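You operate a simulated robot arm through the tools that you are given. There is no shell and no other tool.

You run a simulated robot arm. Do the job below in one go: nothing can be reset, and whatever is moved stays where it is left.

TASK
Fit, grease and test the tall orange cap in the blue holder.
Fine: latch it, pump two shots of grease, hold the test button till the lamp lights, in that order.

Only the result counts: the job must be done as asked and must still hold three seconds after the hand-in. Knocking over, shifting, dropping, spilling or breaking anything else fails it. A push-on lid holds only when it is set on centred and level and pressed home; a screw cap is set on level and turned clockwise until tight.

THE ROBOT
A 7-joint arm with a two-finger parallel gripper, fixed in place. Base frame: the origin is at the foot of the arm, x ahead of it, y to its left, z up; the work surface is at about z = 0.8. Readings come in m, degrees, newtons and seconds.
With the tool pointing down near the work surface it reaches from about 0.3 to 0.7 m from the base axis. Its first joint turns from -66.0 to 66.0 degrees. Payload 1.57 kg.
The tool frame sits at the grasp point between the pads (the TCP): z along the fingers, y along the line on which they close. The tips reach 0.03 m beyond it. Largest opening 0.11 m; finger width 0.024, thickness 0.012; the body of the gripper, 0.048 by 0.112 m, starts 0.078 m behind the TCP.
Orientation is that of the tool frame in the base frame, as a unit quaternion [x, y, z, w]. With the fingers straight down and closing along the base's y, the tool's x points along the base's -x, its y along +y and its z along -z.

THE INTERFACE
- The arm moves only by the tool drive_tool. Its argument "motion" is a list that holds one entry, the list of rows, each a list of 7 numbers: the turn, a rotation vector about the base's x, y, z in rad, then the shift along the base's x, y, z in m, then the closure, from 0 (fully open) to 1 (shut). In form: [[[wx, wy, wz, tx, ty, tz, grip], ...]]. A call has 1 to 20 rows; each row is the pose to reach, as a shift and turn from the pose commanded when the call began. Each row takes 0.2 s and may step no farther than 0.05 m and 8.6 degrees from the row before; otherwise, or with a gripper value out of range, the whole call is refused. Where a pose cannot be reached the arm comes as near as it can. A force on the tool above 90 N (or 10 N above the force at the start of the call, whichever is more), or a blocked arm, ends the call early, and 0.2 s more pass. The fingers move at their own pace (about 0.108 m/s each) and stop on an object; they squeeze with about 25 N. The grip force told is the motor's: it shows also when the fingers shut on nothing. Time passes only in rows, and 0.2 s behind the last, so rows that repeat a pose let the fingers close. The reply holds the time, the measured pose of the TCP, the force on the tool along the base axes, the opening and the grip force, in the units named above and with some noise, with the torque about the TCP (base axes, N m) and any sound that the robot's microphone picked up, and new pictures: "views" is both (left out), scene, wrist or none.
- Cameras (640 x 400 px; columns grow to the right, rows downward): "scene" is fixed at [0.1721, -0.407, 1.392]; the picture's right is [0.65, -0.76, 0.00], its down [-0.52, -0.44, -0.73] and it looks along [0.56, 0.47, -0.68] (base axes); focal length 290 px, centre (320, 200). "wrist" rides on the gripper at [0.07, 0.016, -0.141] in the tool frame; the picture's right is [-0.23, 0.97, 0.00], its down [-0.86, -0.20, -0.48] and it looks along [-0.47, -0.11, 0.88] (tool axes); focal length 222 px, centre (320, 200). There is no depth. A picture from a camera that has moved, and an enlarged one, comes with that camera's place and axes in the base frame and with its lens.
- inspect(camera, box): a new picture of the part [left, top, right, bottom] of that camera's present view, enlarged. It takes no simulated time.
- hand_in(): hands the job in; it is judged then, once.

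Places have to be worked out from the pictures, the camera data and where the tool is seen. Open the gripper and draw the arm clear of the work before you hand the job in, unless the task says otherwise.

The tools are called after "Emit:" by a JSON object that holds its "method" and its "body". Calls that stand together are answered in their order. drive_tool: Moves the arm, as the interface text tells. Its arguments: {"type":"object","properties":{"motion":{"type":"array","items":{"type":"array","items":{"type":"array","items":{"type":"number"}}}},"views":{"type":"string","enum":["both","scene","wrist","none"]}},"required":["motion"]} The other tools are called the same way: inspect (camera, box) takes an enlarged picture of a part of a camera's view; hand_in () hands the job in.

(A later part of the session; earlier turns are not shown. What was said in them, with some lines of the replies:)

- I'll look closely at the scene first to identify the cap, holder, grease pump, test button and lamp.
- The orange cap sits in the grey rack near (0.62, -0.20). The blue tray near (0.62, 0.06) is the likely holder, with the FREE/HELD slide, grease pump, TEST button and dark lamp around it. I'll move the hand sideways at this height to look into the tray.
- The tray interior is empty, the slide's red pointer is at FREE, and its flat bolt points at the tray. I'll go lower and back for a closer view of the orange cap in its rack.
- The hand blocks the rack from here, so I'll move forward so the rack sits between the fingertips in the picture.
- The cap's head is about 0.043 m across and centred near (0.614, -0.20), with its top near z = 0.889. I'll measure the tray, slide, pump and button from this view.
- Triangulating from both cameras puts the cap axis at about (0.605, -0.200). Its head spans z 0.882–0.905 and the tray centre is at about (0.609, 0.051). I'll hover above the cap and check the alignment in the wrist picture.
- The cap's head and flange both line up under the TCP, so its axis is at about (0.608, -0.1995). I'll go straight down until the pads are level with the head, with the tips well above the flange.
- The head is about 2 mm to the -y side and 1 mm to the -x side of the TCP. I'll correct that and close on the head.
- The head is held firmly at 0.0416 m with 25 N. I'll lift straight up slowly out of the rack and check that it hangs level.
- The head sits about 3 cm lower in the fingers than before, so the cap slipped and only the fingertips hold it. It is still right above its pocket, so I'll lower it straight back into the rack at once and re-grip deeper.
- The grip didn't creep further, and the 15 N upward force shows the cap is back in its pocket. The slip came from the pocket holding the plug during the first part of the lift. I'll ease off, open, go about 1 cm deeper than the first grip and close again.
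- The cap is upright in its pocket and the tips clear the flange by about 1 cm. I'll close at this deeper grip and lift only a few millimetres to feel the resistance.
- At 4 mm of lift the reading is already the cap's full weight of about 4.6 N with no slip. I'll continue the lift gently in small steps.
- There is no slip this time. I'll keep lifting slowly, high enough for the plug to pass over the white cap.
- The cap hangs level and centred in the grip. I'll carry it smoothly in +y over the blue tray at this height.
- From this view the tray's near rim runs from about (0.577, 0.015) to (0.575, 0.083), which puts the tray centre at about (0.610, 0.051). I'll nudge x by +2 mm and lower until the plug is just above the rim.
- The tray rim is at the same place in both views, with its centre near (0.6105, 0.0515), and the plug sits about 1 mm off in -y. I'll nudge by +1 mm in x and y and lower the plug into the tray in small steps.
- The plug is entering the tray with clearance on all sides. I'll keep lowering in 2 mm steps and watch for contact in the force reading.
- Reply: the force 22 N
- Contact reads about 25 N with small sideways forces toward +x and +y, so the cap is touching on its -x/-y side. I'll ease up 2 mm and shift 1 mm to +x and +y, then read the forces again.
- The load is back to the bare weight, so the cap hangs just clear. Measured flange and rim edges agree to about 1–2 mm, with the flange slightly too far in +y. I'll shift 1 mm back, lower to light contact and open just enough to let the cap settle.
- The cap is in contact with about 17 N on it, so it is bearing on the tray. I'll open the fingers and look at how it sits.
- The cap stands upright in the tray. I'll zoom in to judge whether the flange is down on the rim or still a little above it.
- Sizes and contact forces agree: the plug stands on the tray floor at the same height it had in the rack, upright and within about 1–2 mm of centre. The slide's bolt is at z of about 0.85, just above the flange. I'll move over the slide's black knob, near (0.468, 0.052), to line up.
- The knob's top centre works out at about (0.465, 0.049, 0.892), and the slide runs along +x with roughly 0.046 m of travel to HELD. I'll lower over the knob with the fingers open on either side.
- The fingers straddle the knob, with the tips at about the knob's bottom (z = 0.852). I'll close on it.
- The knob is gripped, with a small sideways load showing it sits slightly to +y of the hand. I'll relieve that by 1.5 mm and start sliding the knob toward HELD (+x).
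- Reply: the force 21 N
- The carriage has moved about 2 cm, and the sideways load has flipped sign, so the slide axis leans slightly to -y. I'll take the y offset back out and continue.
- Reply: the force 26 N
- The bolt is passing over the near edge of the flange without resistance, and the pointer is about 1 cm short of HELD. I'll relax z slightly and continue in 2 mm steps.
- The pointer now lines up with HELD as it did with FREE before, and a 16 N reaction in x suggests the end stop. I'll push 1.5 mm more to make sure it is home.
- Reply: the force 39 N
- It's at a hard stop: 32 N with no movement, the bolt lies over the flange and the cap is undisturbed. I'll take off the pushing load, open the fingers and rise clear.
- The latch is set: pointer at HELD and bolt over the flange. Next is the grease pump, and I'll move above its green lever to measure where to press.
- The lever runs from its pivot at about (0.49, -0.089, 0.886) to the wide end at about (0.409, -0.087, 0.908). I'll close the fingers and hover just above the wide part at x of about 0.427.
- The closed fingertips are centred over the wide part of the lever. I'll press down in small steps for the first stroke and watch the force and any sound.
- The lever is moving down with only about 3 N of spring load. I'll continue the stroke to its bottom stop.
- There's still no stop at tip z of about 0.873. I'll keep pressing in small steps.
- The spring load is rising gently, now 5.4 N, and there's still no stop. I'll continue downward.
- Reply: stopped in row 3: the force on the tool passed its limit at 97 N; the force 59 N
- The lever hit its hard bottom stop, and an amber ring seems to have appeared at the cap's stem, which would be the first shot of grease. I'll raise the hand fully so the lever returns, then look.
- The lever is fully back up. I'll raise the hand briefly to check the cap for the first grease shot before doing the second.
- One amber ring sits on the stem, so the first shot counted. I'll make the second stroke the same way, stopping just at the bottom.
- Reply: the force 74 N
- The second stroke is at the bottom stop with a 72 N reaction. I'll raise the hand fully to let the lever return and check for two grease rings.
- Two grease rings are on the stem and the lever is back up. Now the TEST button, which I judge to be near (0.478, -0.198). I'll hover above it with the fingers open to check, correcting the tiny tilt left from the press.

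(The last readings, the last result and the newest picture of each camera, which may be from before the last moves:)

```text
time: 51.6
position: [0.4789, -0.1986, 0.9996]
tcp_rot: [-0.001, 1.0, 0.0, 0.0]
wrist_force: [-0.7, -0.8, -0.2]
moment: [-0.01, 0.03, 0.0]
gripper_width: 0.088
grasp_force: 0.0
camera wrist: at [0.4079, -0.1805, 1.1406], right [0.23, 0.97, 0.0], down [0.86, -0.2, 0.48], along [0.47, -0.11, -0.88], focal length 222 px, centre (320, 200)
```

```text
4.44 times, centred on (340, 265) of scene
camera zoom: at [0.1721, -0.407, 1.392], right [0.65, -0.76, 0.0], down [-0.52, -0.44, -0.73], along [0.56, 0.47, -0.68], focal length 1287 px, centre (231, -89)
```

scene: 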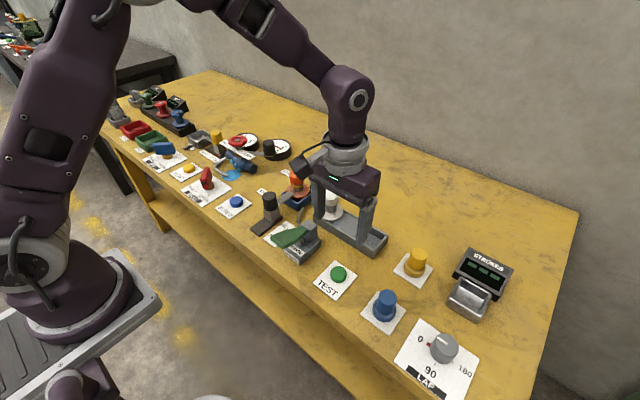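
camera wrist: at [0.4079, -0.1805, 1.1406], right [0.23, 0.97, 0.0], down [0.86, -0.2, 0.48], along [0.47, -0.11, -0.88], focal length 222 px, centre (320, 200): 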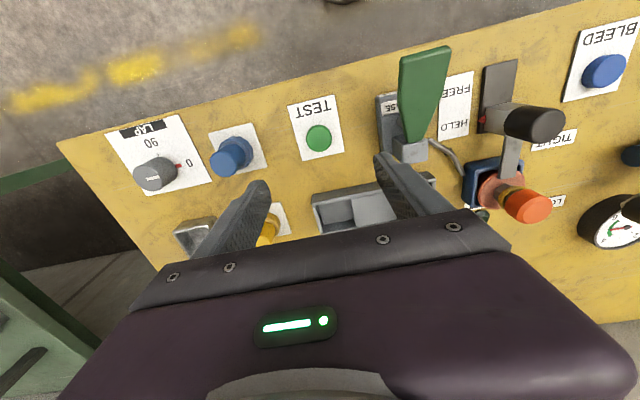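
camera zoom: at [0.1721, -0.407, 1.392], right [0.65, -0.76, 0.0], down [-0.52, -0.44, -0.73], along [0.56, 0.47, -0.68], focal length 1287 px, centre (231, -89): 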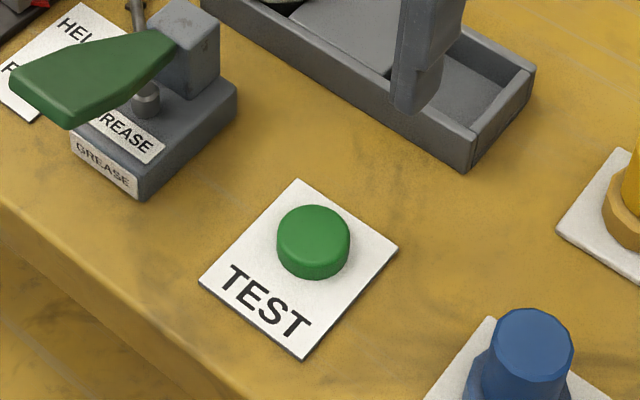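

The button centre works out at about (0.482, -0.1995) with its top near z = 0.82. I'll close the fingers and come down to just above it.

Emit:
{"method": "drive_tool", "body": {"motion": [[[0, 0, 0, 0.004, -0.0017, -0.01, 1], [0, 0, 0, 0.004, -0.0017, -0.04, 1], [0, 0, 0, 0.004, -0.0017, -0.08, 1], [0, 0, 0, 0.004, -0.0017, -0.11, 1], [0, 0, 0, 0.004, -0.0017, -0.13, 1], [0, 0, 0, 0.004, -0.0017, -0.13, 1]]], "views": "both"}}

Emit:
{"method": "inspect", "body": {"camera": "wrist", "box": [220, 90, 420, 240]}}

Emit:
{"method": "inspect", "body": {"camera": "scene", "box": [290, 160, 410, 300]}}

```text
time: 53.0
position: [0.4823, -0.1998, 0.8695]
tcp_rot: [0.001, 1.0, 0.001, 0.0]
wrist_force: [-0.7, 0.3, -0.2]
moment: [0.03, 0.01, 0.01]
gripper_width: 0.0
grasp_force: 20.6
camera wrist: at [0.4122, -0.1829, 1.01], right [0.23, 0.97, 0.0], down [0.86, -0.2, 0.48], along [0.47, -0.11, -0.88], focal length 222 px, centre (320, 200)
```

scene: 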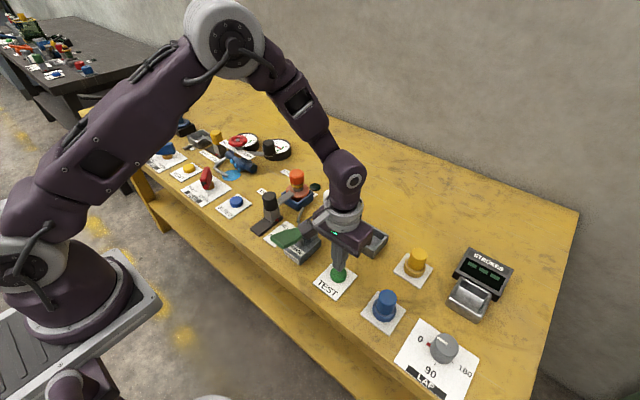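
wrist: 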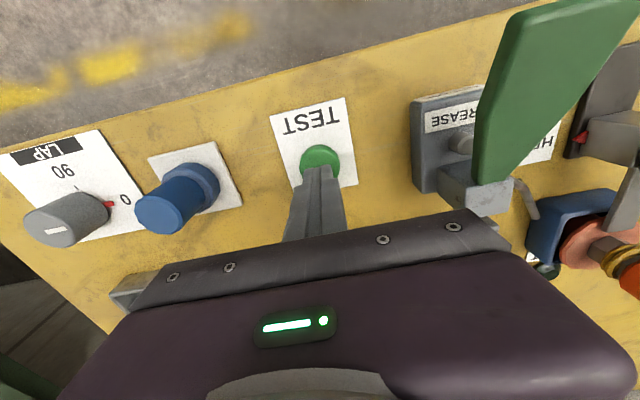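

```text
2.67 times, centred on (320, 165) of wrist
camera zoom: at [0.4122, -0.1829, 1.01], right [0.23, 0.97, 0.0], down [0.86, -0.2, 0.48], along [0.47, -0.11, -0.88], focal length 592 px, centre (320, 293)
```

zoom: 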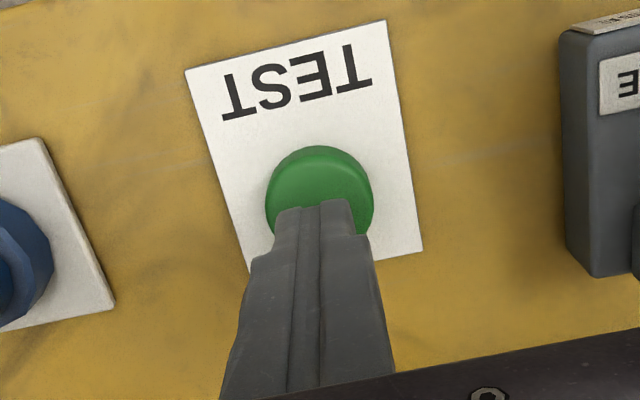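

```text
2.86 times, centred on (350, 230) of scene
camera zoom: at [0.1721, -0.407, 1.392], right [0.65, -0.76, 0.0], down [-0.52, -0.44, -0.73], along [0.56, 0.47, -0.68], focal length 828 px, centre (234, 114)
```

zoom: 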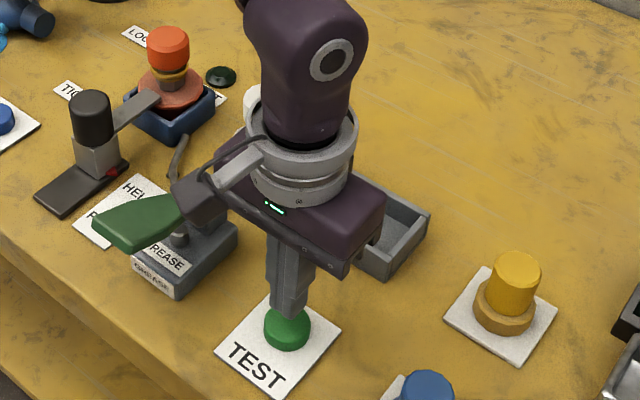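

The fingertip is over the button and the lamp is visible in the scene view, still dark. I'll press down gently and hold.

Emit:
{"method": "drive_tool", "body": {"motion": [[[0, 0, 0, 0, 0, -0.01, 1], [0, 0, 0, 0, 0, -0.016, 1], [0, 0, 0, 0, 0, -0.019, 1], [0, 0, 0, 0, 0, -0.022, 1], [0, 0, 0, 0, 0, -0.024, 1], [0, 0, 0, 0, 0, -0.024, 1]]], "views": "scene"}}

Emit:
{"method": "inspect", "body": {"camera": "scene", "box": [280, 160, 400, 300]}}

```text
time: 54.4
position: [0.482, -0.2005, 0.8447]
tcp_rot: [0.0, 1.0, 0.001, 0.0]
wrist_force: [-0.1, 0.9, 2.1]
moment: [0.03, 0.0, -0.02]
gripper_width: 0.0
grasp_force: 21.6
heard: click
```

scene: 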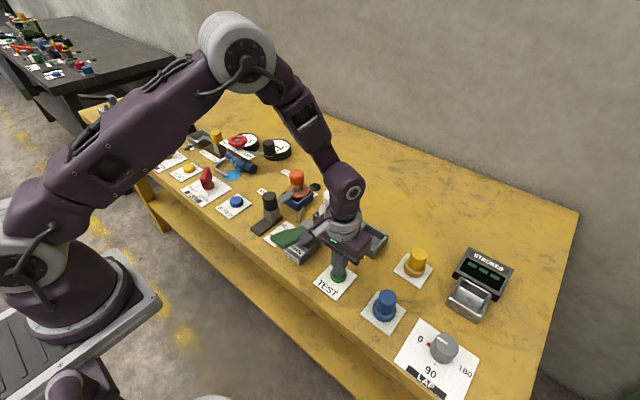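

```text
2.86 times, centred on (340, 230) of scene
camera zoom: at [0.1721, -0.407, 1.392], right [0.65, -0.76, 0.0], down [-0.52, -0.44, -0.73], along [0.56, 0.47, -0.68], focal length 828 px, centre (263, 114)
```

zoom: 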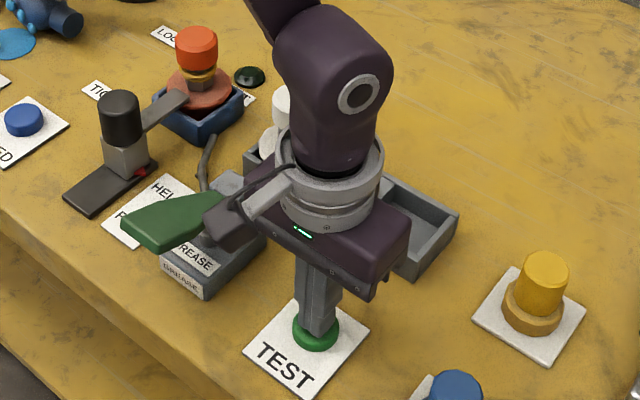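

A click was heard, so the button is down at about 2 N, but the lamp is still dark. I'll press 1 mm deeper and keep holding while I watch the lamp.

Emit:
{"method": "drive_tool", "body": {"motion": [[[0, 0, 0, 0, 0, -0.001, 1], [0, 0, 0, 0, 0, -0.001, 1], [0, 0, 0, 0, 0, -0.001, 1], [0, 0, 0, 0, 0, -0.001, 1], [0, 0, 0, 0, 0, -0.001, 1]]], "views": "scene"}}

Emit:
{"method": "inspect", "body": {"camera": "scene", "box": [270, 160, 350, 220]}}

```text
time: 55.6
position: [0.4831, -0.2006, 0.844]
tcp_rot: [0.0, 1.0, 0.0, 0.0]
wrist_force: [-0.5, 1.0, 2.6]
moment: [-0.01, 0.03, 0.01]
gripper_width: 0.0
grasp_force: 21.1
```

scene: 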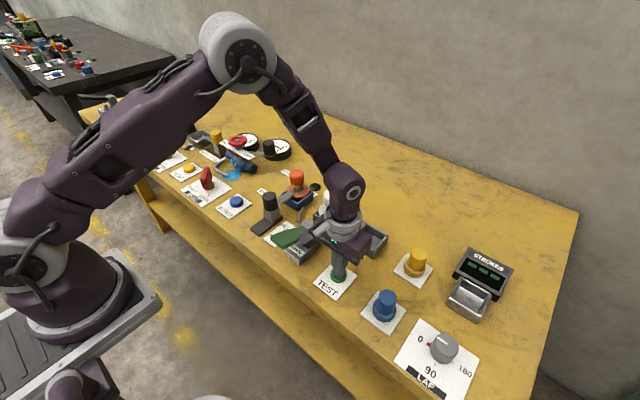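

```text
6.67 times, centred on (310, 190) of scene
camera zoom: at [0.172, -0.407, 1.392], right [0.65, -0.76, 0.0], down [-0.52, -0.44, -0.73], along [0.56, 0.47, -0.68], focal length 1931 px, centre (387, 267)
```

zoom: 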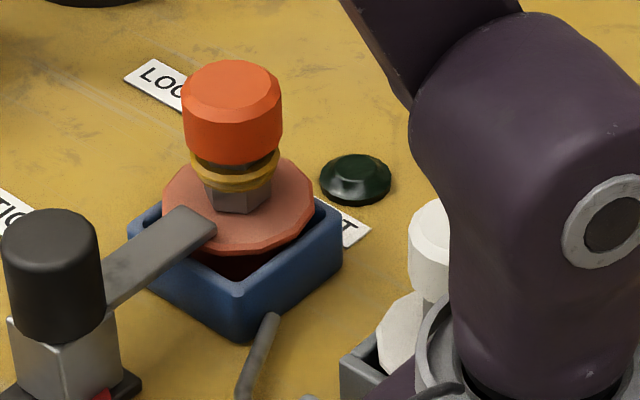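

The lamp is not lit yet after about 1.5 s, so I'll keep holding at the same pose.

Emit:
{"method": "drive_tool", "body": {"motion": [[[0, 0, 0, 0, 0, 0, 1], [0, 0, 0, 0, 0, 0, 1], [0, 0, 0, 0, 0, 0, 1], [0, 0, 0, 0, 0, 0, 1], [0, 0, 0, 0, 0, 0, 1]]], "views": "scene"}}

Emit:
{"method": "inspect", "body": {"camera": "scene", "box": [270, 160, 350, 220]}}

```text
time: 56.8
position: [0.4832, -0.2011, 0.8446]
tcp_rot: [0.0, 1.0, 0.0, -0.001]
wrist_force: [-1.2, 0.5, 3.0]
moment: [-0.01, 0.02, 0.0]
gripper_width: 0.0
grasp_force: 20.8
```

scene: 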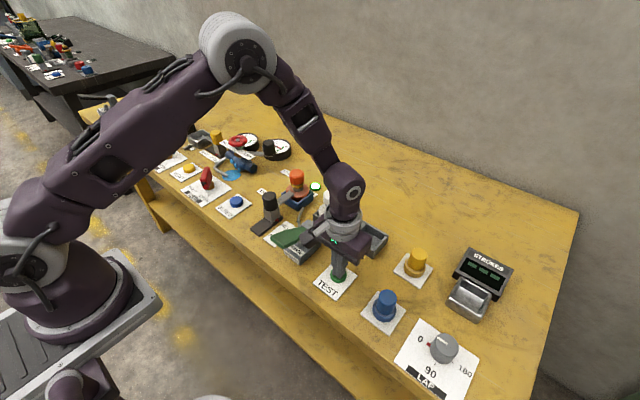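

```text
6.67 times, centred on (310, 190) of scene
camera zoom: at [0.1721, -0.407, 1.392], right [0.65, -0.76, 0.0], down [-0.52, -0.44, -0.73], along [0.56, 0.47, -0.68], focal length 1931 px, centre (387, 267)
```

zoom: 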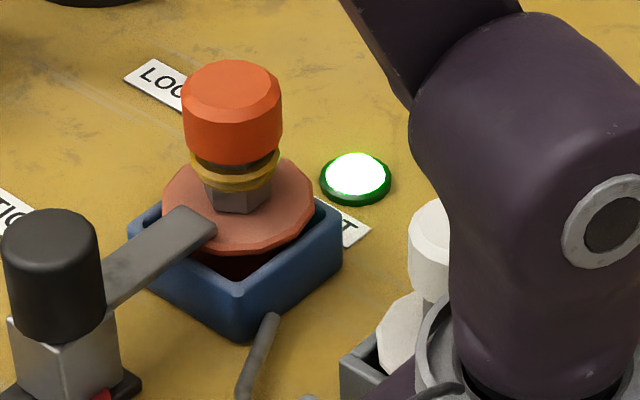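

The lamp is lit bright green. I'll release the button straight up, open the gripper and draw clear.

Emit:
{"method": "drive_tool", "body": {"motion": [[[0, 0, 0, 0, 0, 0.01, 1], [0, 0, 0, 0, 0, 0.04, 1], [0, 0, 0, 0, 0, 0.09, 1], [0, 0, 0, -0.01, 0, 0.14, 0.6], [0, 0, 0, -0.03, 0, 0.19, 0.2], [0, 0, 0, -0.05, 0, 0.22, 0], [0, 0, 0, -0.06, 0, 0.23, 0], [0, 0, 0, -0.06, 0, 0.23, 0]]], "views": "both"}}

Emit:
{"method": "inspect", "body": {"camera": "scene", "box": [240, 160, 360, 270]}}

Emit:
{"method": "inspect", "body": {"camera": "scene", "box": [300, 180, 460, 330]}}

```text
refused: row 4 steps farther than a row can; nothing moved
```

```text
3.64 times, centred on (300, 215) of scene
camera zoom: at [0.1721, -0.407, 1.392], right [0.65, -0.76, 0.0], down [-0.52, -0.44, -0.73], along [0.56, 0.47, -0.68], focal length 1053 px, centre (393, 146)
```

zoom: 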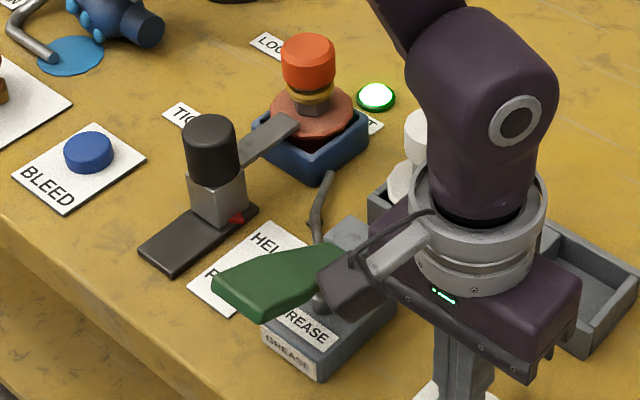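

```text
2.67 times, centred on (380, 255) of scene
camera zoom: at [0.1721, -0.407, 1.392], right [0.65, -0.76, 0.0], down [-0.52, -0.44, -0.73], along [0.56, 0.47, -0.68], focal length 772 px, centre (160, 53)
```

zoom: 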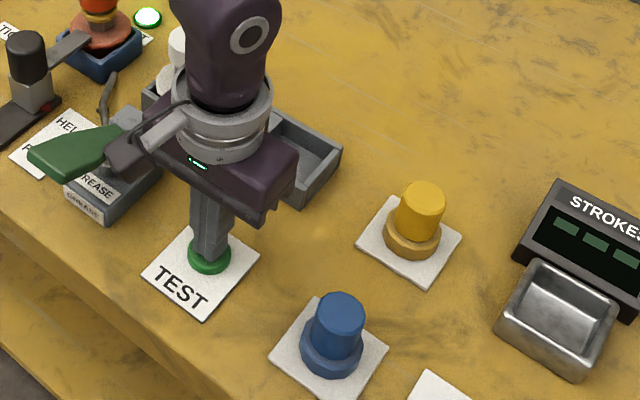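

That call was refused because one step was too long, and nothing moved. I'll repeat the release with smaller steps.

Emit:
{"method": "drive_tool", "body": {"motion": [[[0, 0, 0, 0, 0, 0.01, 1], [0, 0, 0, 0, 0, 0.04, 1], [0, 0, 0, 0, 0, 0.08, 1], [0, 0, 0, 0, 0, 0.12, 0.6], [0, 0, 0, -0.01, 0, 0.155, 0.2], [0, 0, 0, -0.03, 0, 0.185, 0], [0, 0, 0, -0.05, 0, 0.21, 0], [0, 0, 0, -0.06, 0, 0.22, 0]]], "views": "both"}}

Emit:
{"method": "inspect", "body": {"camera": "scene", "box": [240, 160, 360, 270]}}

Emit:
{"method": "inspect", "body": {"camera": "scene", "box": [300, 180, 460, 330]}}

```text
time: 58.6
position: [0.423, -0.2012, 1.0649]
tcp_rot: [0.0, 1.0, 0.0, 0.0]
wrist_force: [0.9, 0.0, -0.2]
moment: [0.03, 0.0, 0.05]
gripper_width: 0.1102
grasp_force: 0.0
camera wrist: at [0.3519, -0.1844, 1.2063], right [0.23, 0.97, 0.0], down [0.86, -0.2, 0.48], along [0.47, -0.11, -0.88], focal length 222 px, centre (320, 200)
```

scene: 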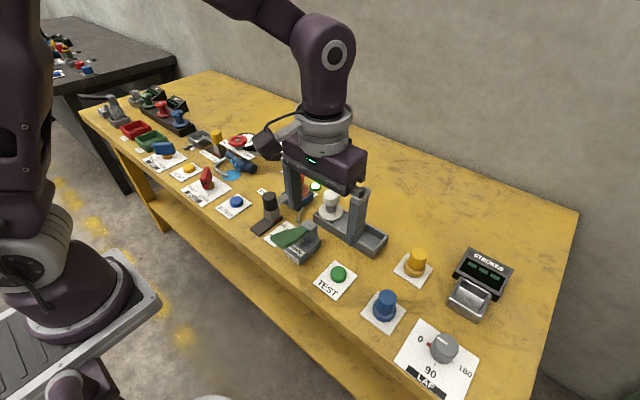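
wrist: 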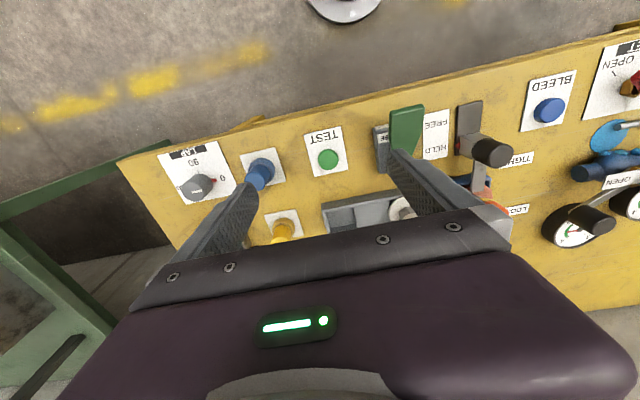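

```text
3.64 times, centred on (300, 215) of scene
camera zoom: at [0.1721, -0.407, 1.392], right [0.65, -0.76, 0.0], down [-0.52, -0.44, -0.73], along [0.56, 0.47, -0.68], focal length 1053 px, centre (393, 146)
```

zoom: 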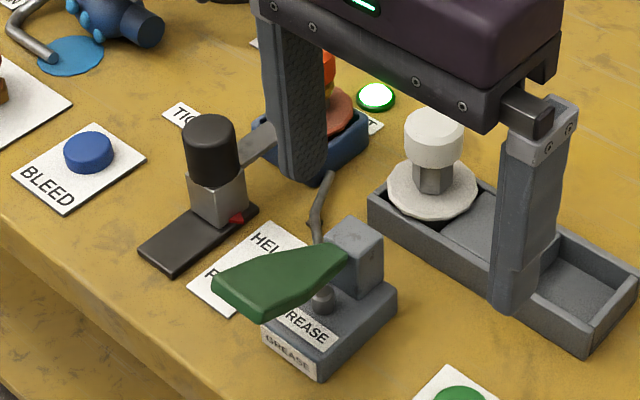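

```text
2.67 times, centred on (380, 255) of scene
camera zoom: at [0.1721, -0.407, 1.392], right [0.65, -0.76, 0.0], down [-0.52, -0.44, -0.73], along [0.56, 0.47, -0.68], focal length 772 px, centre (160, 53)
```

zoom: 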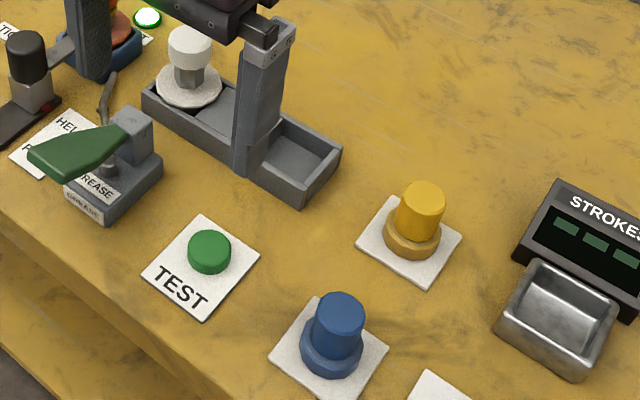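

The lamp stays lit with the button released and the fingers open. I'll move a little higher and back for one last look at the whole station before handing in.

Emit:
{"method": "drive_tool", "body": {"motion": [[[0, 0, 0, -0.02, -0.02, 0.03, 0], [0, 0, 0, -0.04, -0.05, 0.05, 0], [0, 0, 0, -0.05, -0.08, 0.06, 0], [0, 0, 0, -0.05, -0.08, 0.06, 0]]], "views": "scene"}}

Emit:
{"method": "inspect", "body": {"camera": "scene", "box": [240, 150, 360, 260]}}

```text
time: 59.6
position: [0.371, -0.2809, 1.1239]
tcp_rot: [0.0, 1.0, 0.0, 0.0]
wrist_force: [0.4, 0.0, 0.3]
moment: [0.0, 0.01, -0.01]
gripper_width: 0.1099
grasp_force: 0.1
```

scene: 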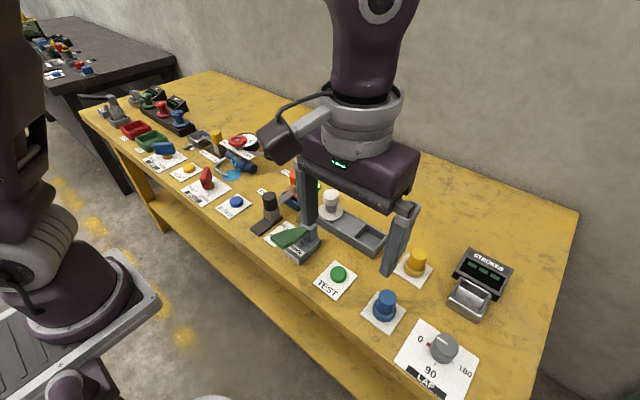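

```text
3.64 times, centred on (300, 205) of scene
camera zoom: at [0.1721, -0.407, 1.392], right [0.65, -0.76, 0.0], down [-0.52, -0.44, -0.73], along [0.56, 0.47, -0.68], focal length 1053 px, centre (393, 182)
```

zoom: 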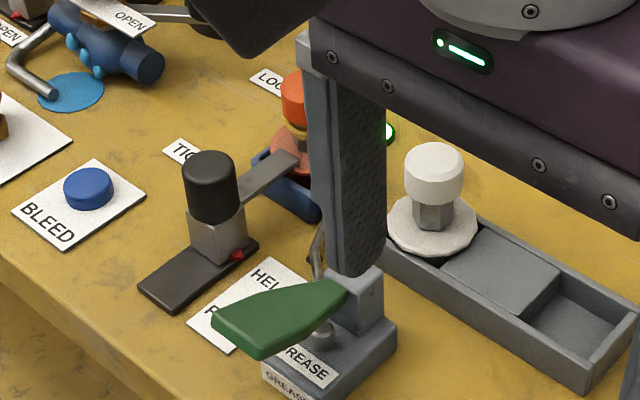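

The cap is in the tray and latched at HELD, it has two grease rings, the lamp is lit, the button and lever are released, and the hand is open and clear. Everything is done in the order asked, so I'm handing in.

Emit:
{"method": "hand_in", "body": {}}

```text
The job is handed in.
```

I fitted, latched, greased and tested the tall orange cap in the blue holder, in that order, and handed the job in. I don't have the judge's result.

- **Fit:** The cap stands upright on the holder floor, within about 1–2 mm of centre. My first lift from the rack slipped about 3 cm in the fingers. I set the cap straight back in its own pocket and re-gripped it deeper, and the second lift held.
- **Latch:** The slide is at its hard stop with the pointer on HELD and the bolt over the cap's flange.
- **Grease:** I pumped two full strokes, and two grease rings show on the stem. The lever sprang back after each. The first stroke hit the bottom stop at 97 N and tripped the force limit, and the second reached 72 N.
- **Test:** I held the button until the lamp lit, about two to three seconds after it clicked. The lamp stayed lit after I let go.

The gripper is open and clear of the work. I saw nothing else on the bench moved or knocked.
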